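You operate a simulated robot arm through the tools that you are given. There is no shell and no other tool.

The job below is to be done with a simulated robot arm. You get a single attempt, and the scene is never put back.

Task
Tip the yellow powder through the grid and clear the lumps into the drawer.
Fine: tip the tub out, put it back on the table, run the slider over and back, shut the flap last. Spill nothing. Where these are worked on the way, their far stop is far enough and under half their travel is too little: table flap.

Only the result counts: the job must be done as asked and must still hold three seconds after the hand-in. Knocking over, shifting, dropping, spilling or breaking anything else fails it.

Robot
A 7-joint arm with a two-finger parallel gripper, fixed in place. Base frame: the origin is on the floor under the middle of its stand, x ahead of it, y to its left, z up. Lengths are in cm, angles in rad, forces in N, time in s.
With the tool pointing down near the work surface it reaches from about 24 to 52 cm from the base axis. Its first joint turns from -2.897 to 2.897 rad. Payload 3.91 kg.
Tool frame: the origin (TCP) lies between the finger pads and is the grasp point; the fingertips stand 3 cm ahead of it; z points along the fingers, y is the line along which they close. Largest opening 11 cm; finger width 2, thickness 1; the body of the gripper, 4.8 by 11.2 cm, starts 5.5 cm behind the TCP.
Orientation is that of the tool frame in the base frame, as a unit quaternion [x, y, z, w]. With the fingers straight down and closing along the base's y, the tool's x points along the base's -x, its y along +y and its z along -z.

Tools
- The arm moves only by the tool nudge_tool. Its argument "rows" is a list of rows, each an object of numbers (a shift or turn left out is 0, a gripper value left out holds the last): "jaw": the gripper command, from -1 (fully open) to 1 (shut), values between in proportion; "tx", "ty", "tz": the shift along the base's x, y, z in units of 100 mm (1.0 is 100 mm); "wx", "wy", "wz": the turn, a rotation vector about the base's x, y, z in units of 180 degrees (1.0 is 180 degrees). In form: [{"jaw": .., "tx": .., "ty": .., "tz": .., "wx": .., "wy": .., "wz": ..}, ...]. A call has 1 to 20 rows; each row is the pose to reach, as a shift and turn from the pose commanded when the call began. A call with a number of a shift or a turn outside -1 to 1 is refused whole. A row lasts 0.2 s, in which the tool goes at most 5 cm and 0.15 rad; a call with a longer step from one row to the next is refused whole, and so is a gripper value outside its range. Where a pose cannot be reached the arm comes as near as it can. A force on the tool above 80 N (or 10 N above the force at the start of the call, whichever is more), or a blocked arm, ends the call early, and 0.2 s more pass. Each finger travels about 15.3 cm/s and halts on what it meets, pressing with about 34 N; the grip force reading is that of the motor and also rises with nothing between the fingers. The clock runs only during rows and for 0.2 s after the last one: add rows that repeat a pose to give the fingers time. It gives the time, the measured TCP pose, the force on the tool (base axes), the opening and the grip force at its end, in the units of the frame above (readings bear some noise), with the torque about the TCP (base axes, N m) and any sound that the robot's microphone picked up, and new pictures: "views" is both (left out), scene, wrist or none.
- Cameras (640 x 400 px; columns grow to the right, rows downward): "scene" is fixed at [40.12, -49.98, 141.07]; the picture's right is [1.00, -0.08, 0.00], its down [-0.03, -0.39, -0.92] and it looks along [0.08, 0.92, -0.39] (base axes); focal length 279 px, centre (320, 200). "wrist" rides on the gripper at [7.7, 0.7, -11.4] in the tool frame; the picture's right is [-0.09, 1.00, 0.00], its down [-0.80, -0.07, -0.59] and it looks along [-0.59, -0.05, 0.80] (tool axes); focal length 270 px, centre (320, 200). There is no depth. A picture from a camera that has moved, and an enlarged one, comes with that camera's place and axes in the base frame and with its lens.
- slide_trunk(by): slides the trunk up (or, below 0, down) by that many cm; the arm rides with it, the base frame stays. It gives what a move gives, with no picture.
- inspect(camera, box): a new picture of the part [left, top, right, bottom] of that camera's present view, enlarged. No time passes.
- sign_off(): hands the job in; it is judged then, once.

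Places have to be worked out from the pictures, the camera data and where the tool is seen. Open the gripper and draw the arm clear of the work before you hand the job in, unless the task says otherwise.

The tools are called after ">>>" by a JSON object that holds its "name" and its "arguments". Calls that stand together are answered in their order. nudge_tool: Moves the arm, as the interface text tells. Its arguments: {"type":"object","properties":{"rows":{"type":"array","items":{"type":"object","properties":{"jaw":{"type":"number"},"tx":{"type":"number"},"ty":{"type":"number"},"tz":{"type":"number"},"wx":{"type":"number"},"wy":{"type":"number"},"wz":{"type":"number"}}}},"views":{"type":"string","enum":["both","scene","wrist","none"]}},"required":["rows"]} The other tools are called the same way: slide_trunk (by) moves the trunk up or down; inspect (camera, box) takes an enlarged picture of a part of a camera's view; sign_off () hands the job in.

At the start:

```text
t: 0.0
position: [19.65, 36.15, 139.83]
tool_rot: [0.0, 1.0, 0.0, 0.0]
ft_force: [-0.3, -0.1, 0.6]
wrist_torque: [0.03, -0.01, 0.01]
grip_width: 11.01
finger_force: 0.0
trunk travel left (down, up): [-52.5, 8.5]
```

scene: 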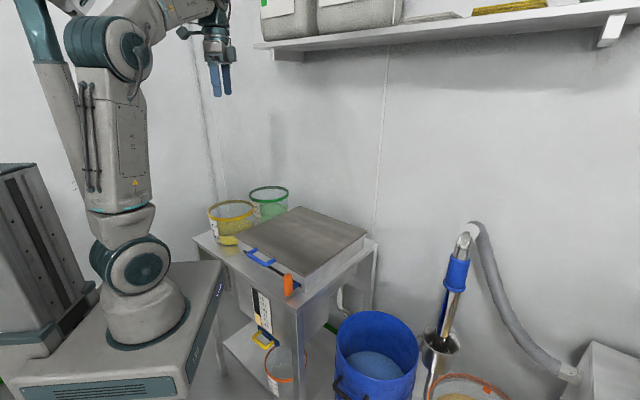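
wrist: 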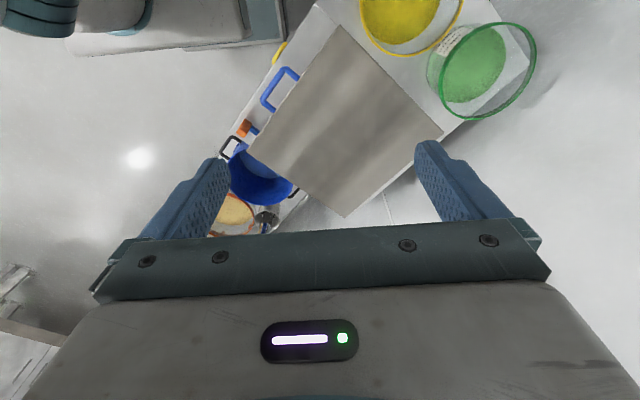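

The pictures show a small table with a lid/flap, a blue handle, an orange knob, and yellow and green tubs behind. I look closer before moving.

>>> {"name": "inspect", "arguments": {"camera": "scene", "box": [180, 170, 400, 310]}}

>>> {"name": "inspect", "arguments": {"camera": "scene", "box": [180, 270, 400, 400]}}

>>> {"name": "inspect", "arguments": {"camera": "wrist", "box": [200, 0, 560, 225]}}

```text
2.86 times, centred on (290, 240) of scene
camera zoom: at [40.12, -49.98, 141.07], right [1.0, -0.08, 0.0], down [-0.03, -0.39, -0.92], along [0.08, 0.92, -0.39], focal length 797 px, centre (406, 86)
```

zoom: 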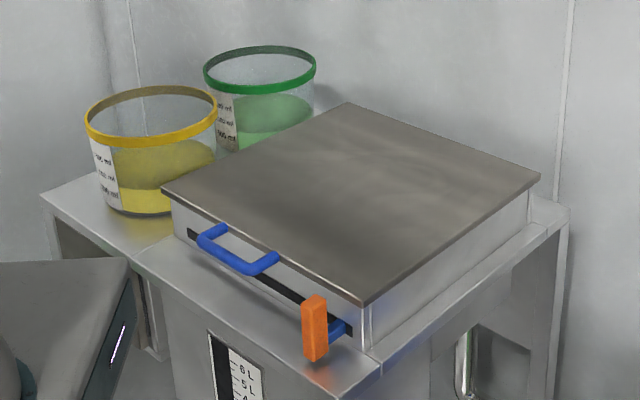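

```text
2.91 times, centred on (290, 335) of scene
camera zoom: at [40.12, -49.98, 141.07], right [1.0, -0.08, 0.0], down [-0.03, -0.39, -0.92], along [0.08, 0.92, -0.39], focal length 811 px, centre (407, -193)
```

zoom: 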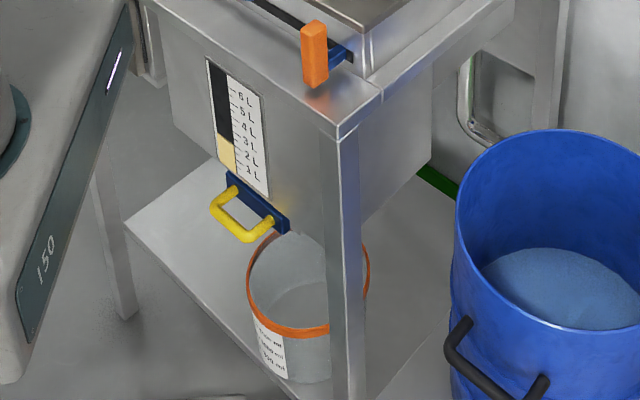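

```text
1.78 times, centred on (380, 112) of wrist
camera zoom: at [12.03, 36.91, 151.29], right [0.09, 1.0, 0.0], down [0.8, -0.07, 0.59], along [0.59, -0.05, -0.8], focal length 480 px, centre (213, 356)
```

zoom: 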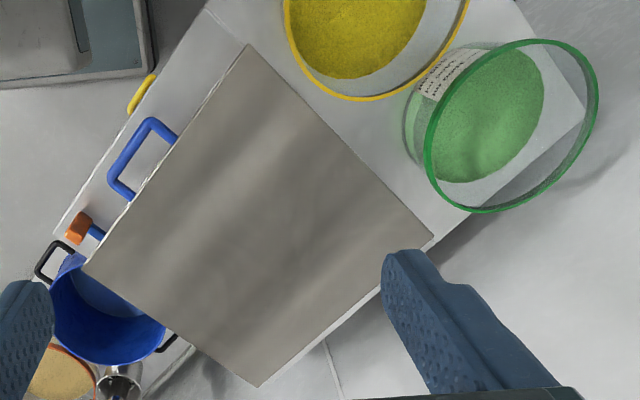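

The lid is about 35 cm square, turned 45° with its handle facing the robot, and its top is near z≈89. The yellow tub is left of it. I turn the wrist camera to face the table and shift left for a fuller view.

>>> {"name": "nudge_tool", "arguments": {"rows": [{"jaw": -1, "tx": -0.14, "ty": 0.06, "wz": 0.0417}, {"tx": -0.28, "ty": 0.12, "wz": 0.0833}, {"tx": -0.42, "ty": 0.18, "wz": 0.125}, {"tx": -0.56, "ty": 0.24, "wz": 0.1667}, {"tx": -0.7, "ty": 0.3, "wz": 0.2083}, {"tx": -0.83, "ty": 0.35, "wz": 0.25}, {"tx": -0.83, "ty": 0.35, "wz": 0.25}]}}

```text
t: 1.6
position: [11.43, 39.8, 139.8]
tool_rot: [-0.384, 0.923, 0.0, 0.0]
ft_force: [0.5, 0.0, 0.0]
wrist_torque: [0.01, 0.02, 0.03]
grip_width: 11.01
finger_force: 0.1
trunk travel left (down, up): [-52.5, 8.5]
camera wrist: at [5.48, 34.77, 151.25], right [-0.64, 0.77, 0.0], down [0.62, 0.52, 0.59], along [0.45, 0.38, -0.8], focal length 270 px, centre (320, 200)
```

scene: 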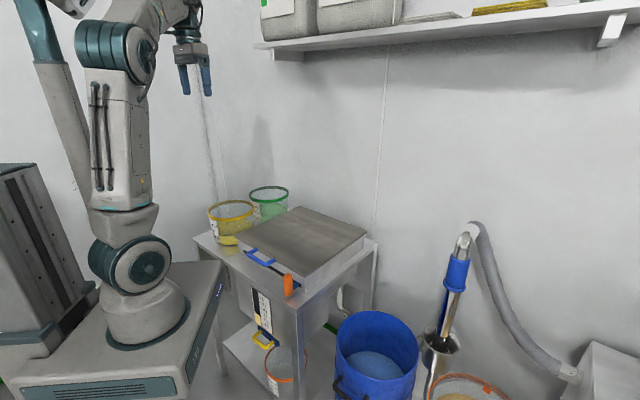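
wrist: 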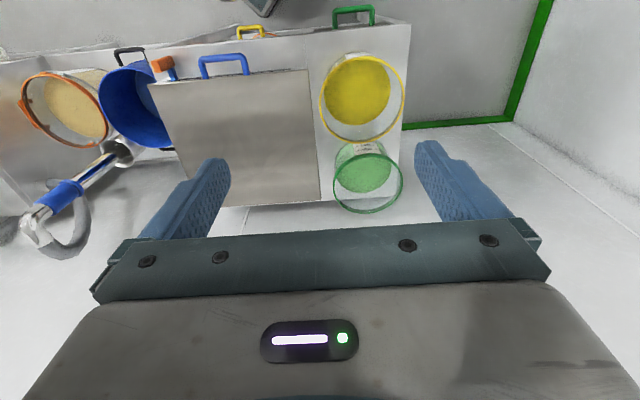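

A green handle is now visible at the table's front left. I zoom in on the parts.

>>> {"name": "inspect", "arguments": {"camera": "wrist", "box": [130, 0, 290, 100]}}

>>> {"name": "inspect", "arguments": {"camera": "wrist", "box": [280, 0, 440, 100]}}

>>> {"name": "inspect", "arguments": {"camera": "wrist", "box": [280, 60, 440, 220]}}

>>> {"name": "inspect", "arguments": {"camera": "scene", "box": [190, 180, 300, 260]}}

```text
4.00 times, centred on (210, 50) of wrist
camera zoom: at [5.48, 34.77, 151.25], right [-0.64, 0.77, 0.0], down [0.62, 0.52, 0.59], along [0.45, 0.38, -0.8], focal length 1081 px, centre (760, 800)
```

zoom: 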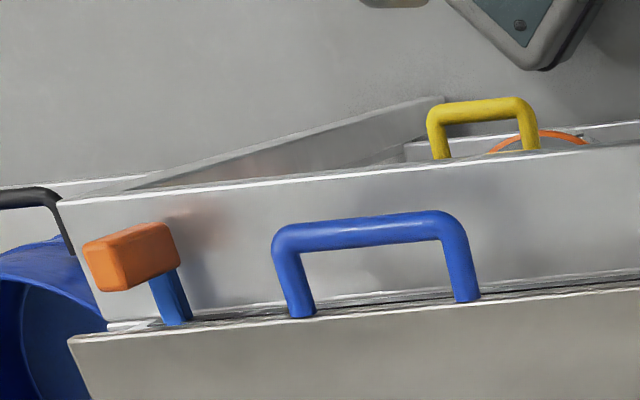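

```text
4.00 times, centred on (360, 50) of wrist
camera zoom: at [5.48, 34.77, 151.25], right [-0.64, 0.77, 0.0], down [0.62, 0.52, 0.59], along [0.45, 0.38, -0.8], focal length 1081 px, centre (160, 800)
```

zoom: 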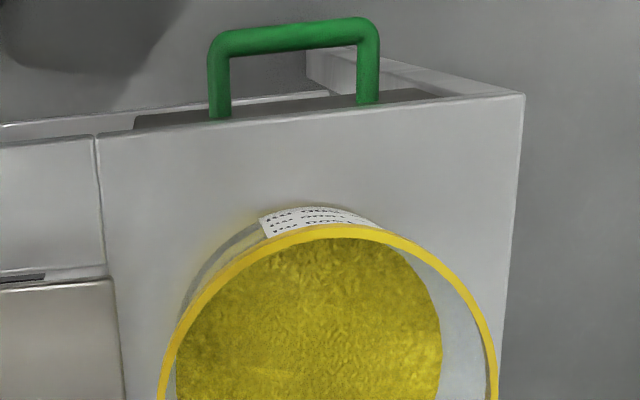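

```text
2.50 times, centred on (360, 140) of wrist
camera zoom: at [5.48, 34.77, 151.25], right [-0.64, 0.77, 0.0], down [0.62, 0.52, 0.59], along [0.45, 0.38, -0.8], focal length 676 px, centre (220, 350)
```

zoom: 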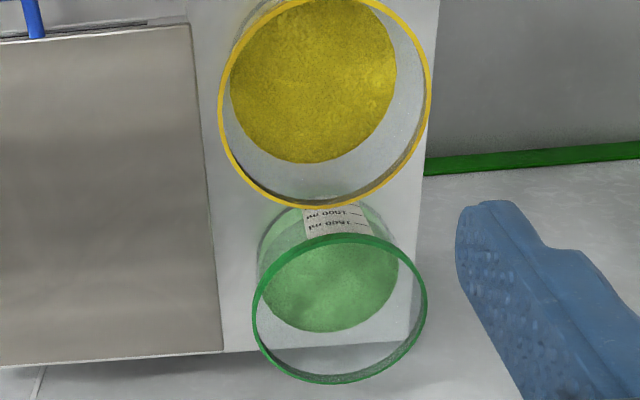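

```text
5.00 times, centred on (245, 220) of scene
camera zoom: at [40.12, -49.98, 141.07], right [1.0, -0.08, 0.0], down [-0.03, -0.39, -0.92], along [0.08, 0.92, -0.39], focal length 1394 px, centre (695, 100)
```

zoom: 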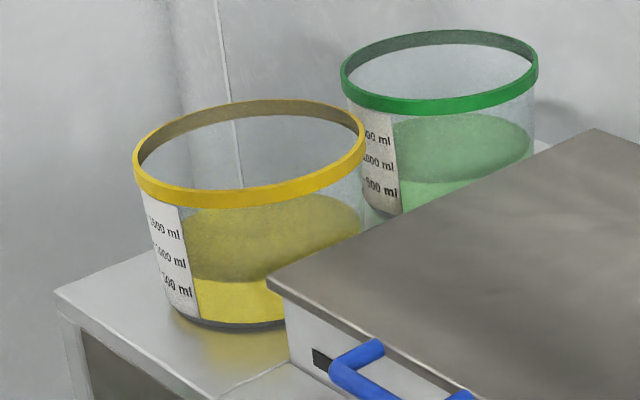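

The green handle seems to be on a drawer under the left part of the table, the blue handle on the lid, and the orange knob in the slot is the slider. I lower the trunk with the tool still well above everything, then tilt the camera for a frontal view.

>>> {"name": "slide_trunk", "arguments": {"by": -22}}

```text
t: 3.9
position: [11.48, 39.66, 117.76]
tool_rot: [-0.382, 0.924, 0.0, -0.001]
ft_force: [-1.2, 0.3, 0.4]
wrist_torque: [0.01, -0.03, -0.02]
grip_width: 10.99
finger_force: 0.2
trunk travel left (down, up): [-30.5, 30.5]
```

The trunk came down cleanly. Next I draw the tool back toward the robot and pitch it up about 35° to see the front of the table.

>>> {"name": "nudge_tool", "arguments": {"rows": [{"tx": 0.05, "ty": -0.2, "wx": 0.028, "wy": -0.028}, {"tx": 0.1, "ty": -0.4, "wx": 0.056, "wy": -0.056}, {"tx": 0.15, "ty": -0.6, "wx": 0.084, "wy": -0.084}, {"tx": 0.2, "ty": -0.8, "wx": 0.112, "wy": -0.112}, {"tx": 0.2, "ty": -0.98, "wx": 0.14, "wy": -0.14}, {"tx": 0.2, "ty": -0.98, "wx": 0.14, "wy": -0.14}]}}

```text
t: 5.3
position: [15.09, 29.85, 116.25]
tool_rot: [-0.354, 0.892, 0.106, 0.262]
ft_force: [-0.2, -0.5, 0.3]
wrist_torque: [0.04, -0.01, -0.01]
grip_width: 11.02
finger_force: 0.2
trunk travel left (down, up): [-30.5, 30.5]
camera wrist: at [5.43, 21.79, 121.62], right [-0.63, 0.77, 0.05], down [0.31, 0.19, 0.93], along [0.71, 0.6, -0.36], focal length 270 px, centre (320, 200)
```

scene: 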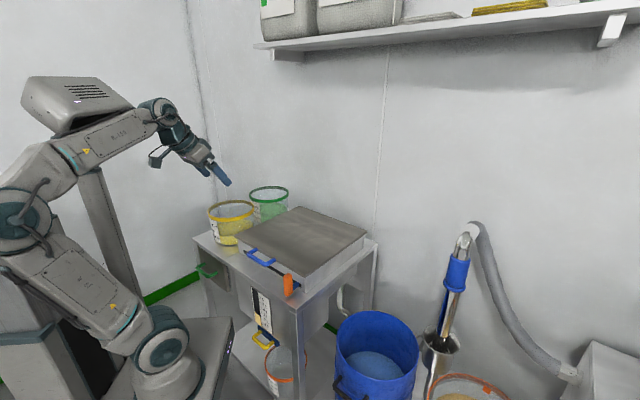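
wrist: 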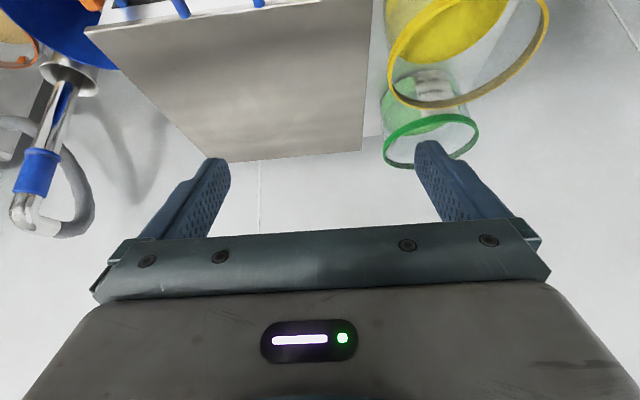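

The robot moved and now the green handle and the left drawer can be seen in the scene view. I zoom in there.

>>> {"name": "inspect", "arguments": {"camera": "scene", "box": [180, 220, 320, 320]}}

>>> {"name": "inspect", "arguments": {"camera": "scene", "box": [220, 190, 400, 300]}}

>>> {"name": "inspect", "arguments": {"camera": "wrist", "box": [60, 0, 400, 170]}}

```text
4.00 times, centred on (250, 270) of scene
camera zoom: at [40.12, -49.98, 141.07], right [1.0, -0.08, 0.0], down [-0.03, -0.39, -0.92], along [0.08, 0.92, -0.39], focal length 1115 px, centre (600, -80)
```

zoom: 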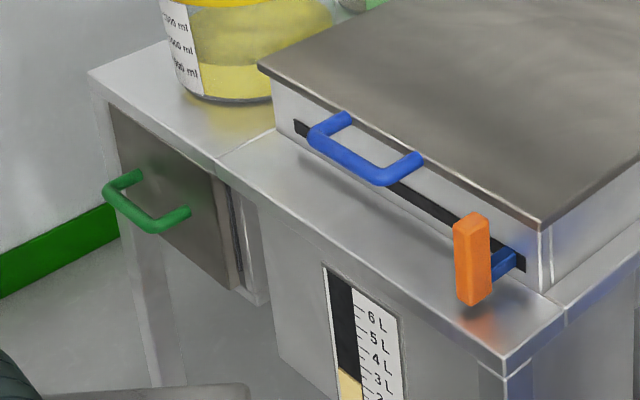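

```text
3.56 times, centred on (310, 245) of scene
camera zoom: at [40.12, -49.98, 141.07], right [1.0, -0.08, 0.0], down [-0.03, -0.39, -0.92], along [0.08, 0.92, -0.39], focal length 991 px, centre (356, 40)
```

zoom: 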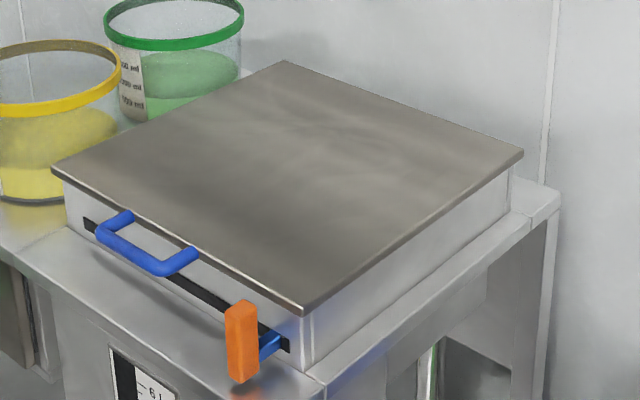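

```text
1.88 times, centred on (230, 85) of wrist
camera zoom: at [5.43, 21.79, 121.62], right [-0.63, 0.77, 0.05], down [0.31, 0.19, 0.93], along [0.71, 0.6, -0.36], focal length 509 px, centre (489, 416)
```

zoom: 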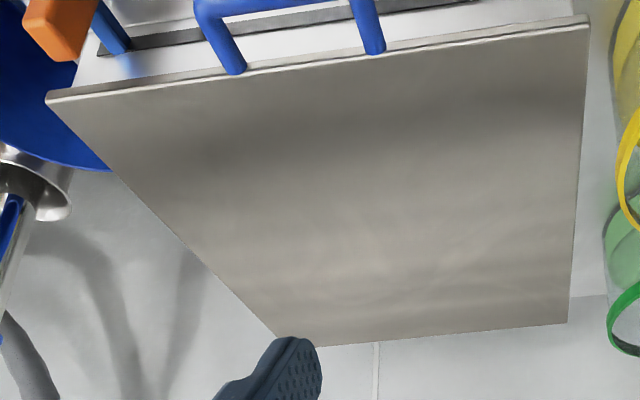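

The lid handle bar runs along the lid's front edge at about (26, 25.6, 88.7), with roughly 3 cm between bar and lid. The hinge must be at the far edge. I return the tool to vertical, then turn it 90° so the fingers can close across the bar.

>>> {"name": "nudge_tool", "arguments": {"rows": [{"wx": -0.028, "wy": 0.028}, {"wx": -0.056, "wy": 0.056}, {"wx": -0.084, "wy": 0.084}, {"wx": -0.112, "wy": 0.112}, {"wx": -0.14, "wy": 0.14}, {"wx": -0.14, "wy": 0.14}, {"wx": -0.14, "wy": 0.14}], "views": "none"}}

>>> {"name": "nudge_tool", "arguments": {"rows": [{"wz": 0.0455}, {"wz": 0.091}, {"wz": 0.1365}, {"wz": 0.182}, {"wz": 0.2275}, {"wz": 0.273}, {"wz": 0.3185}, {"wz": 0.364}, {"wz": 0.4095}, {"wz": 0.455}, {"wz": 0.5}, {"wz": 0.5}]}}

```text
t: 6.9
position: [14.09, 29.89, 117.4]
tool_rot: [-0.376, 0.927, -0.002, -0.008]
ft_force: [-0.1, 0.0, 0.5]
wrist_torque: [0.04, 0.0, 0.01]
grip_width: 11.01
finger_force: 0.0
trunk travel left (down, up): [-30.5, 30.5]
```

```text
t: 9.5
position: [13.46, 30.0, 117.75]
tool_rot: [0.923, -0.384, 0.001, 0.003]
ft_force: [1.1, 0.3, 0.7]
wrist_torque: [0.02, -0.01, 0.02]
grip_width: 10.98
finger_force: 0.0
trunk travel left (down, up): [-30.5, 30.5]
camera wrist: at [18.52, 24.08, 129.15], right [-0.77, -0.64, 0.0], down [-0.51, 0.62, 0.59], along [-0.38, 0.45, -0.8], focal length 270 px, centre (320, 200)
```

scene: 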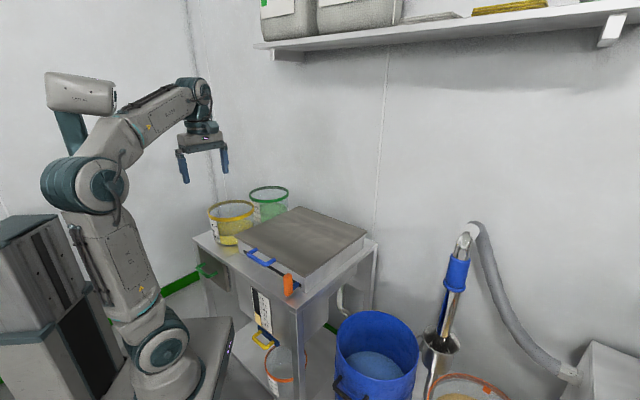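
wrist: 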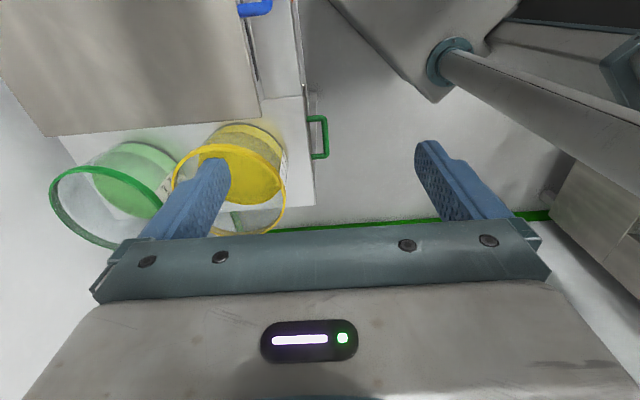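

The rotation was reached. I move over the handle bar and look down on it from closer.

>>> {"name": "nudge_tool", "arguments": {"rows": [{"tx": 0.33, "ty": -0.12, "tz": -0.2}, {"tx": 0.66, "ty": -0.25, "tz": -0.4}, {"tx": 0.98, "ty": -0.38, "tz": -0.6}, {"tx": 0.98, "ty": -0.38, "tz": -0.8}, {"tx": 0.98, "ty": -0.38, "tz": -0.8}], "views": "none"}}

>>> {"name": "nudge_tool", "arguments": {"rows": [{"tx": 0.27, "ty": -0.05, "tz": -0.2}, {"tx": 0.27, "ty": -0.05, "tz": -0.4}, {"tx": 0.27, "ty": -0.05, "tz": -0.6}, {"tx": 0.27, "ty": -0.05, "tz": -0.6}, {"tx": 0.27, "ty": -0.05, "tz": -0.6}]}}

```text
t: 10.7
position: [23.0, 26.16, 109.69]
tool_rot: [0.924, -0.383, 0.0, 0.0]
ft_force: [1.0, 0.0, 0.0]
wrist_torque: [0.0, 0.01, 0.01]
grip_width: 11.0
finger_force: 0.0
trunk travel left (down, up): [-30.5, 30.5]
```

```text
t: 11.9
position: [25.91, 25.62, 103.73]
tool_rot: [0.924, -0.383, 0.0, -0.001]
ft_force: [0.4, -0.2, -0.2]
wrist_torque: [-0.01, 0.03, 0.04]
grip_width: 10.99
finger_force: 0.1
trunk travel left (down, up): [-30.5, 30.5]
camera wrist: at [30.91, 19.81, 115.18], right [-0.77, -0.64, 0.0], down [-0.52, 0.62, 0.59], along [-0.38, 0.46, -0.8], focal length 270 px, centre (320, 200)
```

scene: 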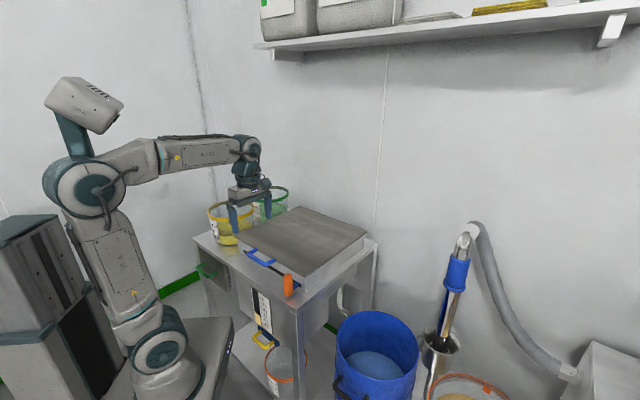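
wrist: 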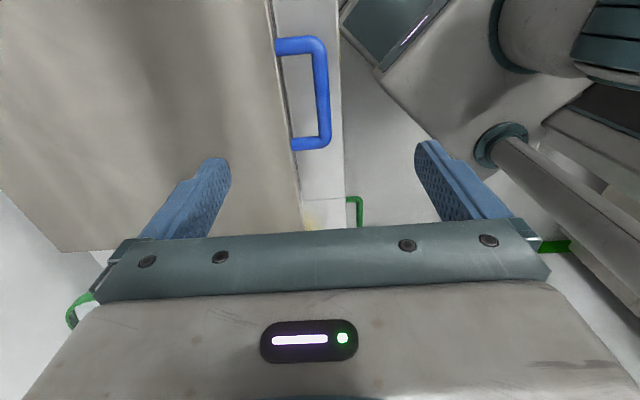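

The bar centre works out at r≈36.3 along the 45° direction (x≈25.9, y≈25.4), and the lid edge at r≈39.7. I narrow the jaw to about 3 cm and go down so the tips straddle the bar.

>>> {"name": "nudge_tool", "arguments": {"rows": [{"jaw": 0.45, "tx": -0.01, "ty": -0.02}, {"jaw": 0.45, "tx": -0.01, "ty": -0.02, "tz": -0.2}, {"tx": -0.01, "ty": -0.02, "tz": -0.45}, {"tx": -0.01, "ty": -0.02, "tz": -0.7}, {"tx": -0.01, "ty": -0.02, "tz": -0.9}, {"tx": -0.01, "ty": -0.02, "tz": -1.0}, {"tx": -0.01, "ty": -0.02, "tz": -1.0}]}}

```text
t: 13.5
position: [25.72, 25.41, 93.71]
tool_rot: [0.924, -0.382, 0.0, 0.0]
ft_force: [-0.2, 0.0, 0.2]
wrist_torque: [0.03, -0.01, 0.03]
grip_width: 3.03
finger_force: 0.0
trunk travel left (down, up): [-30.5, 30.5]
camera wrist: at [30.78, 19.55, 105.17], right [-0.77, -0.64, 0.0], down [-0.52, 0.62, 0.59], along [-0.38, 0.45, -0.8], focal length 270 px, centre (320, 200)
```

scene: 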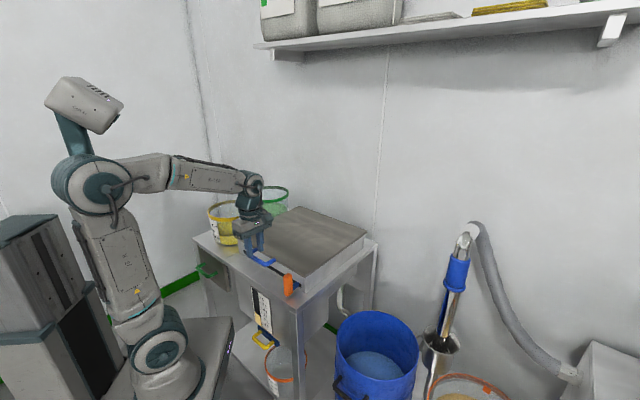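
wrist: 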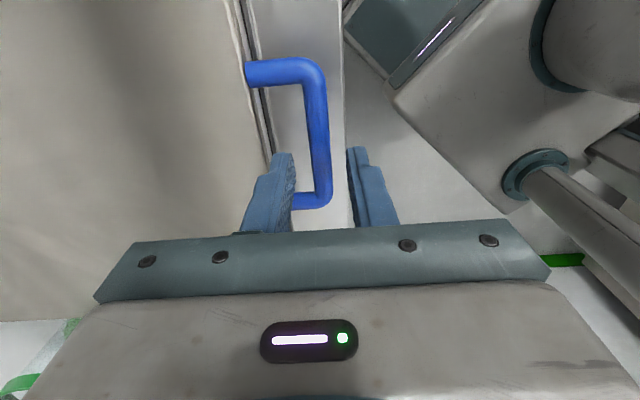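

The bar sits centred between the fingertips. I go down the last 4 cm and close on it.

>>> {"name": "nudge_tool", "arguments": {"rows": [{"tz": -0.2}, {"tz": -0.38}, {"tz": -0.38}, {"tz": -0.38, "jaw": 1}, {"tz": -0.38, "jaw": 1}, {"tz": -0.38, "jaw": 1}]}}

```text
t: 14.9
position: [25.88, 25.34, 89.96]
tool_rot: [0.924, -0.382, 0.0, -0.001]
ft_force: [5.2, 4.8, -0.5]
wrist_torque: [-0.12, -0.24, 0.0]
grip_width: 1.37
finger_force: 44.9
trunk travel left (down, up): [-30.5, 30.5]
camera wrist: at [30.8, 19.53, 101.4], right [-0.77, -0.64, 0.0], down [-0.52, 0.62, 0.59], along [-0.38, 0.46, -0.8], focal length 270 px, centre (320, 200)
```

scene: 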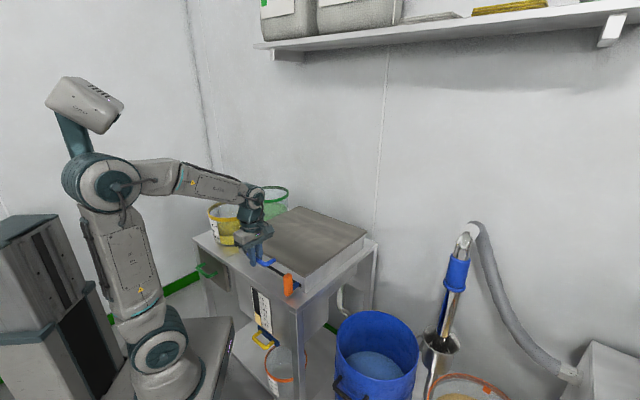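
wrist: 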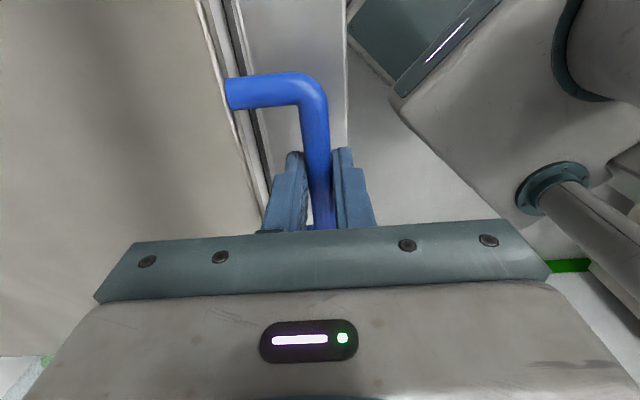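

The jaw holds the 1.4 cm bar firmly. I lift the lid slowly along an arc around a hinge assumed at the far edge (r≈74.5), and check the forces.

>>> {"name": "nudge_tool", "arguments": {"rows": [{"tz": 0.067, "jaw": 1}, {"tz": 0.133, "tx": 0.001, "ty": 0.001}, {"tz": 0.2, "tx": 0.004, "ty": 0.004}, {"tz": 0.266, "tx": 0.007, "ty": 0.007}, {"tz": 0.333, "tx": 0.01, "ty": 0.01}, {"tz": 0.4, "tx": 0.015, "ty": 0.015}, {"tz": 0.465, "tx": 0.02, "ty": 0.02}, {"tz": 0.532, "tx": 0.026, "ty": 0.026}, {"tz": 0.6, "tx": 0.034, "ty": 0.034}, {"tz": 0.663, "tx": 0.041, "ty": 0.041}]}}

```text
t: 17.1
position: [26.3, 25.72, 96.59]
tool_rot: [0.924, -0.382, 0.0, 0.001]
ft_force: [4.8, -2.5, -3.5]
wrist_torque: [-0.03, 0.2, 0.08]
grip_width: 1.32
finger_force: 44.6
trunk travel left (down, up): [-30.5, 30.5]
camera wrist: at [31.26, 19.99, 108.08], right [-0.77, -0.64, 0.0], down [-0.52, 0.62, 0.59], along [-0.38, 0.45, -0.8], focal length 270 px, centre (320, 200)
```

scene: 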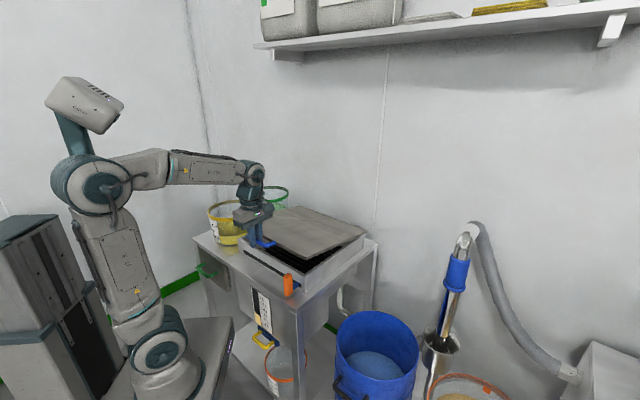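
wrist: 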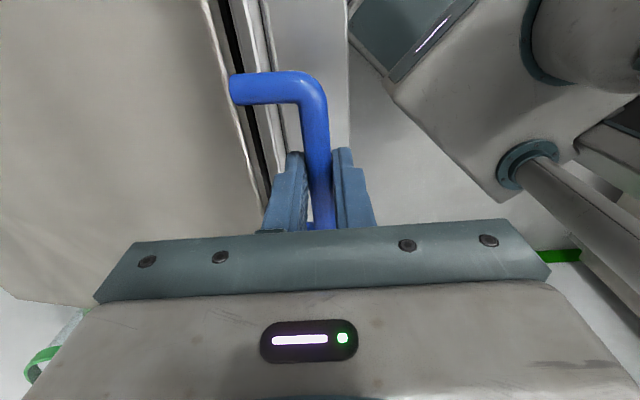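

The lid hinges at the back as assumed, with little force. I continue along the arc to about 25°.

>>> {"name": "nudge_tool", "arguments": {"rows": [{"tx": 0.018, "ty": 0.018, "tz": 0.131, "jaw": 1}, {"tx": 0.039, "ty": 0.039, "tz": 0.261}, {"tx": 0.064, "ty": 0.064, "tz": 0.39}, {"tx": 0.091, "ty": 0.091, "tz": 0.517}, {"tx": 0.122, "ty": 0.122, "tz": 0.644}, {"tx": 0.156, "ty": 0.156, "tz": 0.768}, {"tx": 0.192, "ty": 0.192, "tz": 0.891}, {"tx": 0.226, "ty": 0.226, "tz": 0.994}]}}

```text
t: 18.9
position: [28.55, 28.13, 106.47]
tool_rot: [0.924, -0.381, -0.001, 0.001]
ft_force: [6.4, 4.3, -6.6]
wrist_torque: [-0.12, -0.06, -0.02]
grip_width: 1.38
finger_force: 45.2
trunk travel left (down, up): [-30.5, 30.5]
camera wrist: at [33.54, 22.28, 117.98], right [-0.77, -0.64, 0.0], down [-0.52, 0.62, 0.59], along [-0.38, 0.45, -0.8], focal length 270 px, centre (320, 200)
```

scene: 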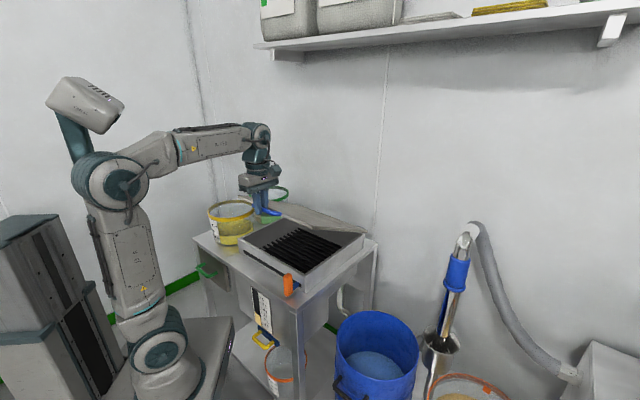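
wrist: 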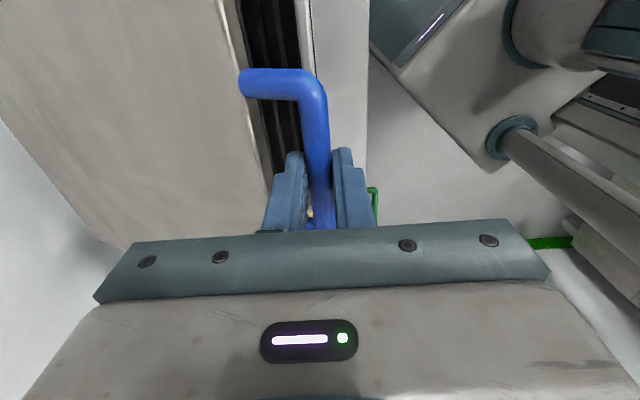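

The grid is visible under the lid and the forces stay small. I continue the arc to about 44°.

>>> {"name": "nudge_tool", "arguments": {"rows": [{"tx": 0.05, "ty": 0.05, "tz": 0.136, "jaw": 1}, {"tx": 0.096, "ty": 0.096, "tz": 0.253}, {"tx": 0.145, "ty": 0.145, "tz": 0.367}, {"tx": 0.197, "ty": 0.197, "tz": 0.479}, {"tx": 0.253, "ty": 0.253, "tz": 0.588}, {"tx": 0.31, "ty": 0.31, "tz": 0.695}, {"tx": 0.37, "ty": 0.37, "tz": 0.798}, {"tx": 0.432, "ty": 0.432, "tz": 0.899}, {"tx": 0.497, "ty": 0.497, "tz": 0.996}]}}

```text
t: 20.9
position: [33.42, 32.92, 116.59]
tool_rot: [0.924, -0.383, 0.001, 0.0]
ft_force: [-2.7, -1.7, 0.0]
wrist_torque: [-0.07, 0.18, 0.08]
grip_width: 1.36
finger_force: 45.0
trunk travel left (down, up): [-30.5, 30.5]
camera wrist: at [38.36, 27.11, 127.96], right [-0.77, -0.64, 0.0], down [-0.52, 0.62, 0.59], along [-0.38, 0.46, -0.8], focal length 270 px, centre (320, 200)
```

scene: 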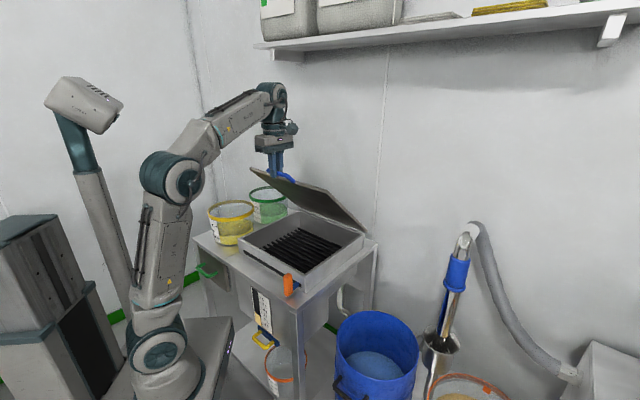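
wrist: 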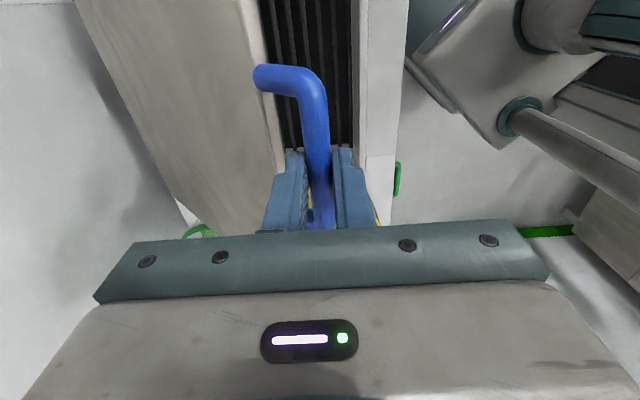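

The lid is at about 44° and everything is still free. I go on along the arc to about 60° while pitching the fingers forward to keep within reach.

>>> {"name": "nudge_tool", "arguments": {"rows": [{"tx": 0.0587, "ty": 0.0587, "tz": 0.094, "wx": 0.0196, "wy": -0.0196, "jaw": 1}, {"tx": 0.12, "ty": 0.12, "tz": 0.183, "wx": 0.0393, "wy": -0.0393}, {"tx": 0.184, "ty": 0.184, "tz": 0.268, "wx": 0.0589, "wy": -0.0589}, {"tx": 0.25, "ty": 0.25, "tz": 0.348, "wx": 0.0786, "wy": -0.0786}, {"tx": 0.318, "ty": 0.318, "tz": 0.424, "wx": 0.0982, "wy": -0.0982}, {"tx": 0.388, "ty": 0.388, "tz": 0.496, "wx": 0.1179, "wy": -0.1179}, {"tx": 0.461, "ty": 0.461, "tz": 0.563, "wx": 0.1375, "wy": -0.1375}, {"tx": 0.535, "ty": 0.535, "tz": 0.625, "wx": 0.1571, "wy": -0.1571}]}}

```text
t: 22.7
position: [38.84, 38.22, 122.96]
tool_rot: [0.868, -0.36, 0.131, -0.316]
ft_force: [-2.6, -1.5, -1.4]
wrist_torque: [-0.07, 0.28, 0.07]
grip_width: 1.36
finger_force: 45.1
trunk travel left (down, up): [-30.5, 30.5]
camera wrist: at [38.62, 27.36, 131.17], right [-0.6, -0.48, -0.64], down [-0.8, 0.33, 0.5], along [-0.03, 0.81, -0.58], focal length 270 px, centre (320, 200)
```

scene: 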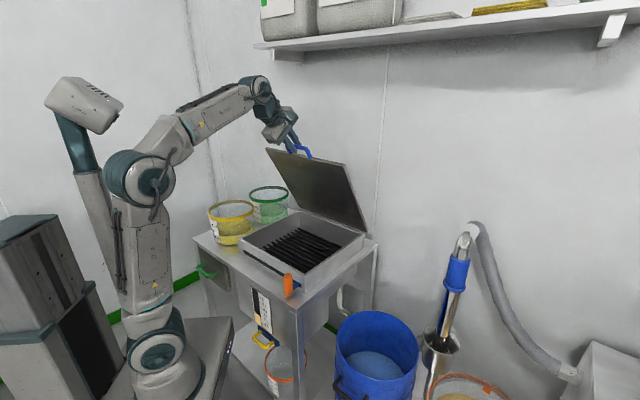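
wrist: 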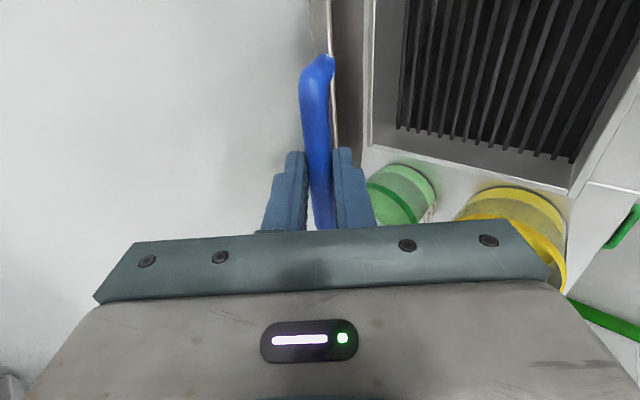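

That went smoothly. I continue to about 78°, pitching a little more.

>>> {"name": "nudge_tool", "arguments": {"rows": [{"tx": 0.12, "ty": 0.12, "tz": 0.09, "wx": 0.0157, "wy": -0.0157, "jaw": 1}, {"tx": 0.243, "ty": 0.243, "tz": 0.169, "wx": 0.0314, "wy": -0.0314}, {"tx": 0.37, "ty": 0.37, "tz": 0.239, "wx": 0.0471, "wy": -0.0471}, {"tx": 0.5, "ty": 0.5, "tz": 0.2985, "wx": 0.0628, "wy": -0.0628}, {"tx": 0.631, "ty": 0.631, "tz": 0.348, "wx": 0.0785, "wy": -0.0785}, {"tx": 0.7665, "ty": 0.7665, "tz": 0.387, "wx": 0.0942, "wy": -0.0942}]}}

```text
t: 24.1
position: [46.56, 46.13, 126.63]
tool_rot: [0.784, -0.324, 0.203, -0.489]
ft_force: [1.0, -0.5, -4.1]
wrist_torque: [-0.12, 0.18, 0.07]
grip_width: 1.39
finger_force: 45.3
trunk travel left (down, up): [-30.5, 30.5]
camera wrist: at [44.45, 33.2, 131.06], right [-0.37, -0.25, -0.9], down [-0.92, 0.21, 0.32], along [0.11, 0.95, -0.31], focal length 270 px, centre (320, 200)
```

scene: 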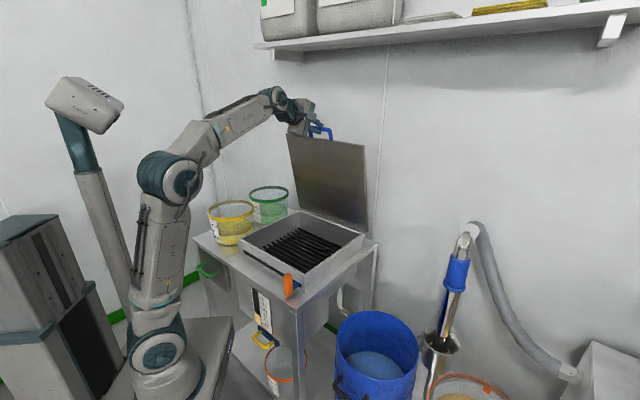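
wrist: 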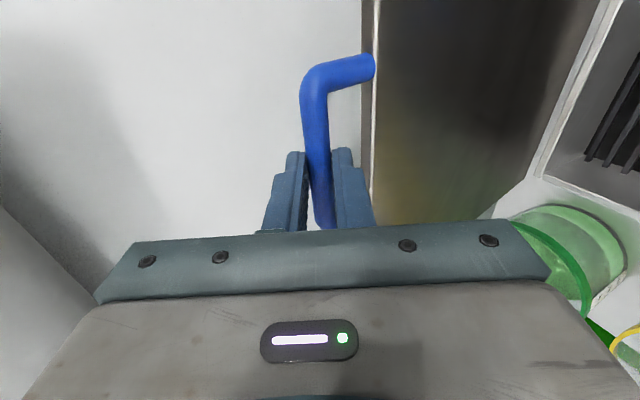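

Still free. I keep going towards and past vertical, watching for the far stop.

>>> {"name": "nudge_tool", "arguments": {"rows": [{"tx": 0.139, "ty": 0.139, "tz": 0.036, "jaw": 1}, {"tx": 0.279, "ty": 0.279, "tz": 0.062}, {"tx": 0.42, "ty": 0.42, "tz": 0.078}, {"tx": 0.561, "ty": 0.561, "tz": 0.083}, {"tx": 0.703, "ty": 0.703, "tz": 0.078}]}}

```text
t: 25.3
position: [53.68, 53.22, 127.29]
tool_rot: [0.783, -0.325, 0.204, -0.489]
ft_force: [3.2, -0.4, -6.6]
wrist_torque: [0.1, -0.04, -0.07]
grip_width: 1.36
finger_force: 45.5
trunk travel left (down, up): [-30.5, 30.5]
camera wrist: at [51.58, 40.35, 131.66], right [-0.37, -0.25, -0.89], down [-0.92, 0.21, 0.33], along [0.11, 0.95, -0.31], focal length 270 px, centre (320, 200)
```

scene: 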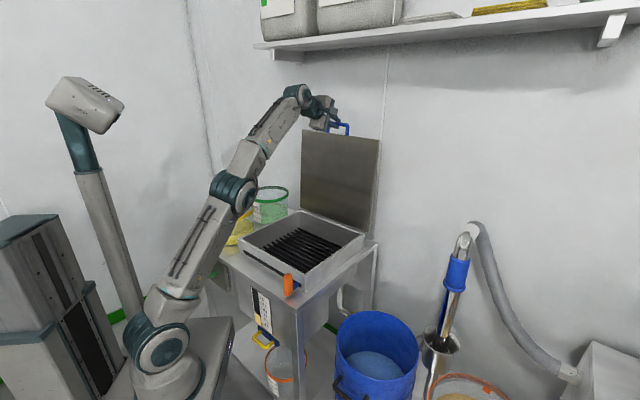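
wrist: 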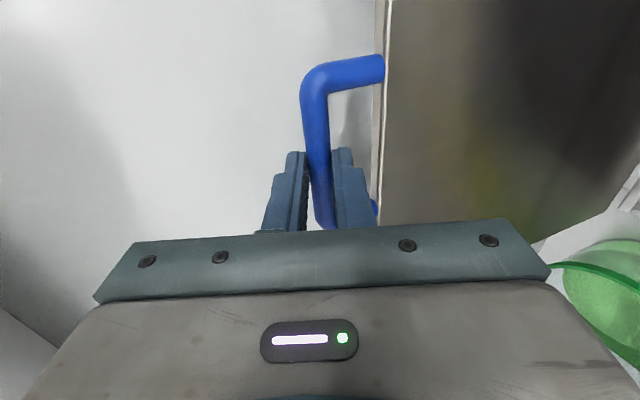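

The lid is just past vertical. I push a little farther to find the far stop.

>>> {"name": "nudge_tool", "arguments": {"rows": [{"tx": 0.07, "ty": 0.07, "tz": -0.006, "jaw": 1}, {"tx": 0.141, "ty": 0.141, "tz": -0.016}, {"tx": 0.211, "ty": 0.211, "tz": -0.028}, {"tx": 0.281, "ty": 0.281, "tz": -0.042}]}}

```text
t: 26.3
position: [53.97, 53.7, 127.09]
tool_rot: [0.782, -0.324, 0.205, -0.492]
ft_force: [7.8, 1.2, 24.1]
wrist_torque: [0.31, -0.71, -0.48]
grip_width: 1.34
finger_force: 44.8
out of reach, approached as far as the arm can: row 1, 2, 3, 4
trunk travel left (down, up): [-30.5, 30.5]
camera wrist: at [51.99, 40.77, 131.46], right [-0.37, -0.24, -0.9], down [-0.92, 0.21, 0.32], along [0.11, 0.95, -0.3], focal length 270 px, centre (320, 200)
```

scene: 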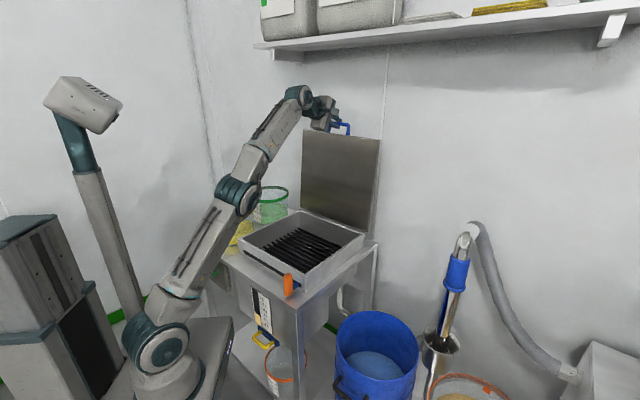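
wrist: 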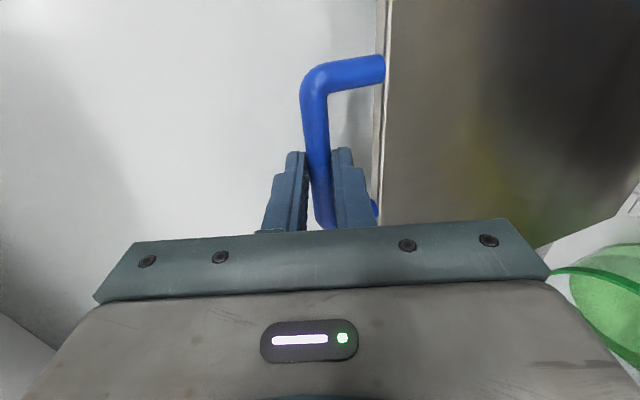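

The arm is at its reach limit with the lid near 94°. I ease the command back to relax the strain and then see how the lid stands.

>>> {"name": "nudge_tool", "arguments": {"rows": [{"tx": -0.1, "ty": -0.1, "tz": 0.01, "jaw": 1}, {"tx": -0.2, "ty": -0.2, "tz": 0.02}, {"tx": -0.25, "ty": -0.25, "tz": 0.025}, {"tx": -0.25, "ty": -0.25, "tz": 0.025}], "views": "none"}}

```text
t: 27.3
position: [51.41, 51.05, 127.39]
tool_rot: [0.782, -0.325, 0.204, -0.491]
ft_force: [5.1, -4.1, 22.4]
wrist_torque: [0.25, -0.42, -0.2]
grip_width: 1.37
finger_force: 45.7
trunk travel left (down, up): [-30.5, 30.5]
```

The lid is near 88° with some downward strain in the grip. I bring it back to about 92–93°, relax the height slightly, and open the jaw just a little to see whether the lid rests by itself.

>>> {"name": "nudge_tool", "arguments": {"rows": [{"tx": 0.07, "ty": 0.07, "tz": 0.02, "jaw": 1}, {"tx": 0.14, "ty": 0.14, "tz": 0.02}, {"tx": 0.2, "ty": 0.2, "tz": 0.02}, {"tx": 0.2, "ty": 0.2, "tz": 0.02}, {"tx": 0.2, "ty": 0.2, "tz": 0.02, "jaw": 0.5}, {"tx": 0.2, "ty": 0.2, "tz": 0.02, "jaw": 0.5}, {"tx": 0.2, "ty": 0.2, "tz": 0.02, "jaw": 0.5}]}}

```text
t: 28.9
position: [53.54, 53.3, 127.21]
tool_rot: [0.784, -0.324, 0.203, -0.49]
ft_force: [-0.4, 0.6, 0.1]
wrist_torque: [0.02, 0.0, 0.0]
grip_width: 2.74
finger_force: 0.1
trunk travel left (down, up): [-30.5, 30.5]
camera wrist: at [51.57, 40.53, 131.66], right [-0.37, -0.25, -0.89], down [-0.92, 0.21, 0.32], along [0.11, 0.95, -0.31], focal length 270 px, centre (320, 200)
```

scene: 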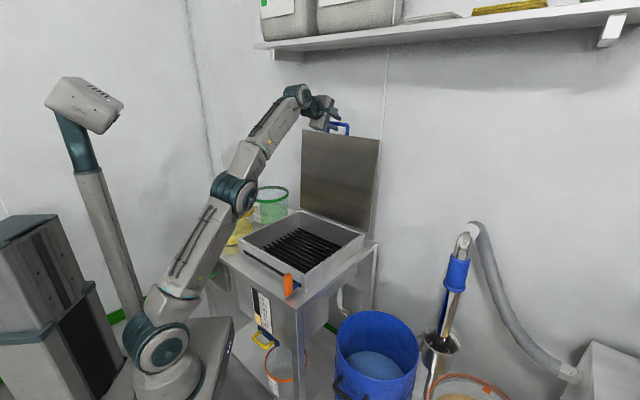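
wrist: 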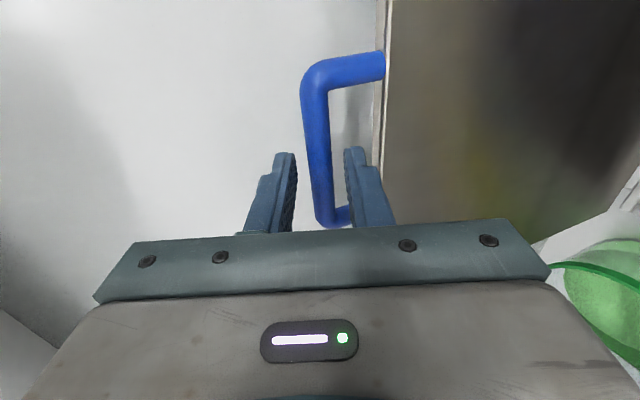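

The lid stands still on its own with the jaw open. I back the fingers out along their own axis and check it again.

>>> {"name": "nudge_tool", "arguments": {"rows": [{"tx": -0.13, "ty": -0.13, "tz": 0.09}, {"tx": -0.3, "ty": -0.3, "tz": 0.2}, {"tx": -0.5, "ty": -0.5, "tz": 0.34}, {"tx": -0.75, "ty": -0.75, "tz": 0.4}, {"tx": -0.98, "ty": -0.98, "tz": 0.4}, {"tx": -0.98, "ty": -0.98, "tz": 0.4}]}}

```text
t: 30.3
position: [43.7, 43.69, 131.08]
tool_rot: [0.784, -0.325, 0.203, -0.489]
ft_force: [-0.5, -0.4, -0.5]
wrist_torque: [0.01, 0.01, 0.02]
grip_width: 2.74
finger_force: 0.0
trunk travel left (down, up): [-30.5, 30.5]
camera wrist: at [41.57, 30.71, 135.46], right [-0.37, -0.25, -0.89], down [-0.92, 0.21, 0.32], along [0.11, 0.95, -0.31], focal length 270 px, centre (320, 200)
```

scene: 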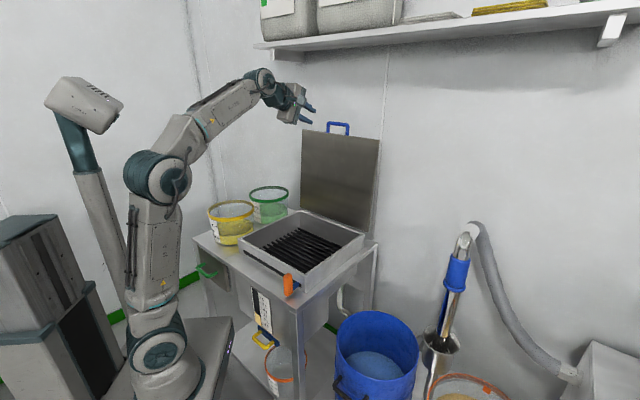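
wrist: 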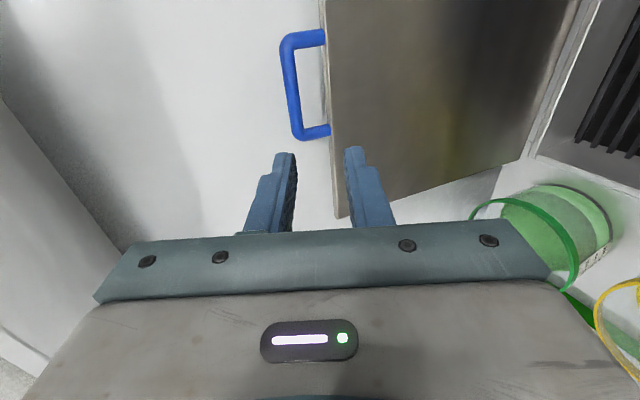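

The lid stays up. I zoom into the box interior.

>>> {"name": "inspect", "arguments": {"camera": "scene", "box": [190, 175, 390, 310]}}

>>> {"name": "inspect", "arguments": {"camera": "scene", "box": [230, 200, 370, 300]}}

```text
2.96 times, centred on (290, 242) of scene
camera zoom: at [40.12, -49.98, 141.07], right [1.0, -0.08, 0.0], down [-0.03, -0.39, -0.92], along [0.08, 0.92, -0.39], focal length 826 px, centre (409, 74)
```

zoom: 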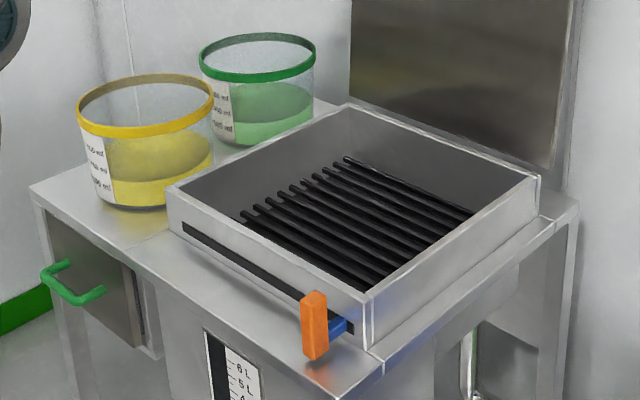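

```text
4.00 times, centred on (300, 250) of scene
camera zoom: at [40.12, -49.98, 141.07], right [1.0, -0.08, 0.0], down [-0.03, -0.39, -0.92], along [0.08, 0.92, -0.39], focal length 1115 px, centre (400, 0)
```

zoom: 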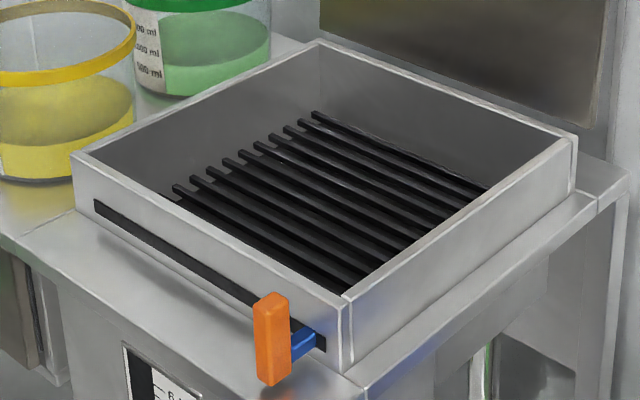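

The grid bars run left-right, sunk about 8 cm below the box rim, and the box is open. Now for the tub: I bring the tool back to vertical while drawing in, then yaw it back 90°.

>>> {"name": "nudge_tool", "arguments": {"rows": [{"tx": -0.11, "ty": -0.11, "wx": -0.0279, "wy": 0.0279}, {"tx": -0.22, "ty": -0.22, "wx": -0.0559, "wy": 0.0559}, {"tx": -0.33, "ty": -0.33, "wx": -0.0838, "wy": 0.0838}, {"tx": -0.44, "ty": -0.44, "wx": -0.1117, "wy": 0.1117}, {"tx": -0.55, "ty": -0.55, "wx": -0.1397, "wy": 0.1397}, {"tx": -0.66, "ty": -0.66, "wx": -0.1676, "wy": 0.1676}, {"tx": -0.77, "ty": -0.77, "wx": -0.1955, "wy": 0.1955}, {"tx": -0.88, "ty": -0.88, "wx": -0.2235, "wy": 0.2235}, {"tx": -0.98, "ty": -0.98, "wx": -0.2514, "wy": 0.2514}, {"tx": -0.98, "ty": -0.98, "wx": -0.2514, "wy": 0.2514}], "views": "none"}}

>>> {"name": "nudge_tool", "arguments": {"rows": [{"tx": -0.07, "ty": 0.07, "wz": -0.0455}, {"tx": -0.14, "ty": 0.14, "wz": -0.091}, {"tx": -0.21, "ty": 0.21, "wz": -0.1365}, {"tx": -0.28, "ty": 0.28, "wz": -0.182}, {"tx": -0.35, "ty": 0.35, "wz": -0.2275}, {"tx": -0.42, "ty": 0.42, "wz": -0.273}, {"tx": -0.49, "ty": 0.49, "wz": -0.3185}, {"tx": -0.56, "ty": 0.56, "wz": -0.364}, {"tx": -0.63, "ty": 0.63, "wz": -0.4095}, {"tx": -0.7, "ty": 0.7, "wz": -0.455}, {"tx": -0.77, "ty": 0.77, "wz": -0.5}, {"tx": -0.77, "ty": 0.77, "wz": -0.5}]}}

```text
t: 32.5
position: [31.08, 28.59, 121.31]
tool_rot: [0.924, -0.383, 0.0, -0.002]
ft_force: [0.0, -0.2, 0.4]
wrist_torque: [-0.02, 0.01, 0.0]
grip_width: 2.74
finger_force: 0.0
out of reach, approached as far as the arm can: row 5, 6, 7, 8, 9, 10
trunk travel left (down, up): [-30.5, 30.5]
```

```text
t: 35.1
position: [23.29, 36.06, 120.75]
tool_rot: [-0.382, 0.924, 0.001, 0.001]
ft_force: [0.6, -0.3, 0.7]
wrist_torque: [-0.01, -0.01, -0.01]
grip_width: 2.74
finger_force: 0.0
out of reach, approached as far as the arm can: row 9, 10, 11, 12
trunk travel left (down, up): [-30.5, 30.5]
camera wrist: at [17.28, 31.13, 132.19], right [-0.64, 0.77, 0.0], down [0.62, 0.51, 0.6], along [0.46, 0.38, -0.8], focal length 270 px, centre (320, 200)
```

scene: 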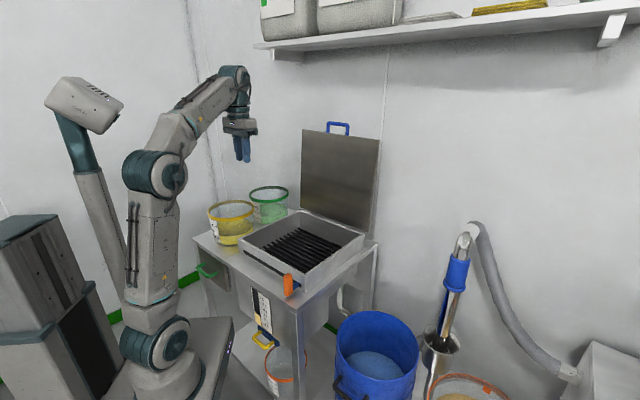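
wrist: 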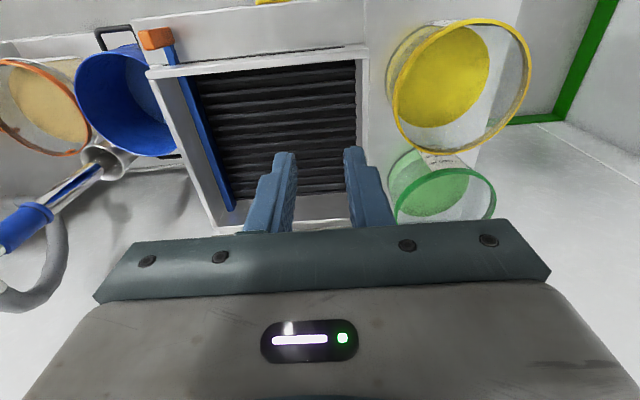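

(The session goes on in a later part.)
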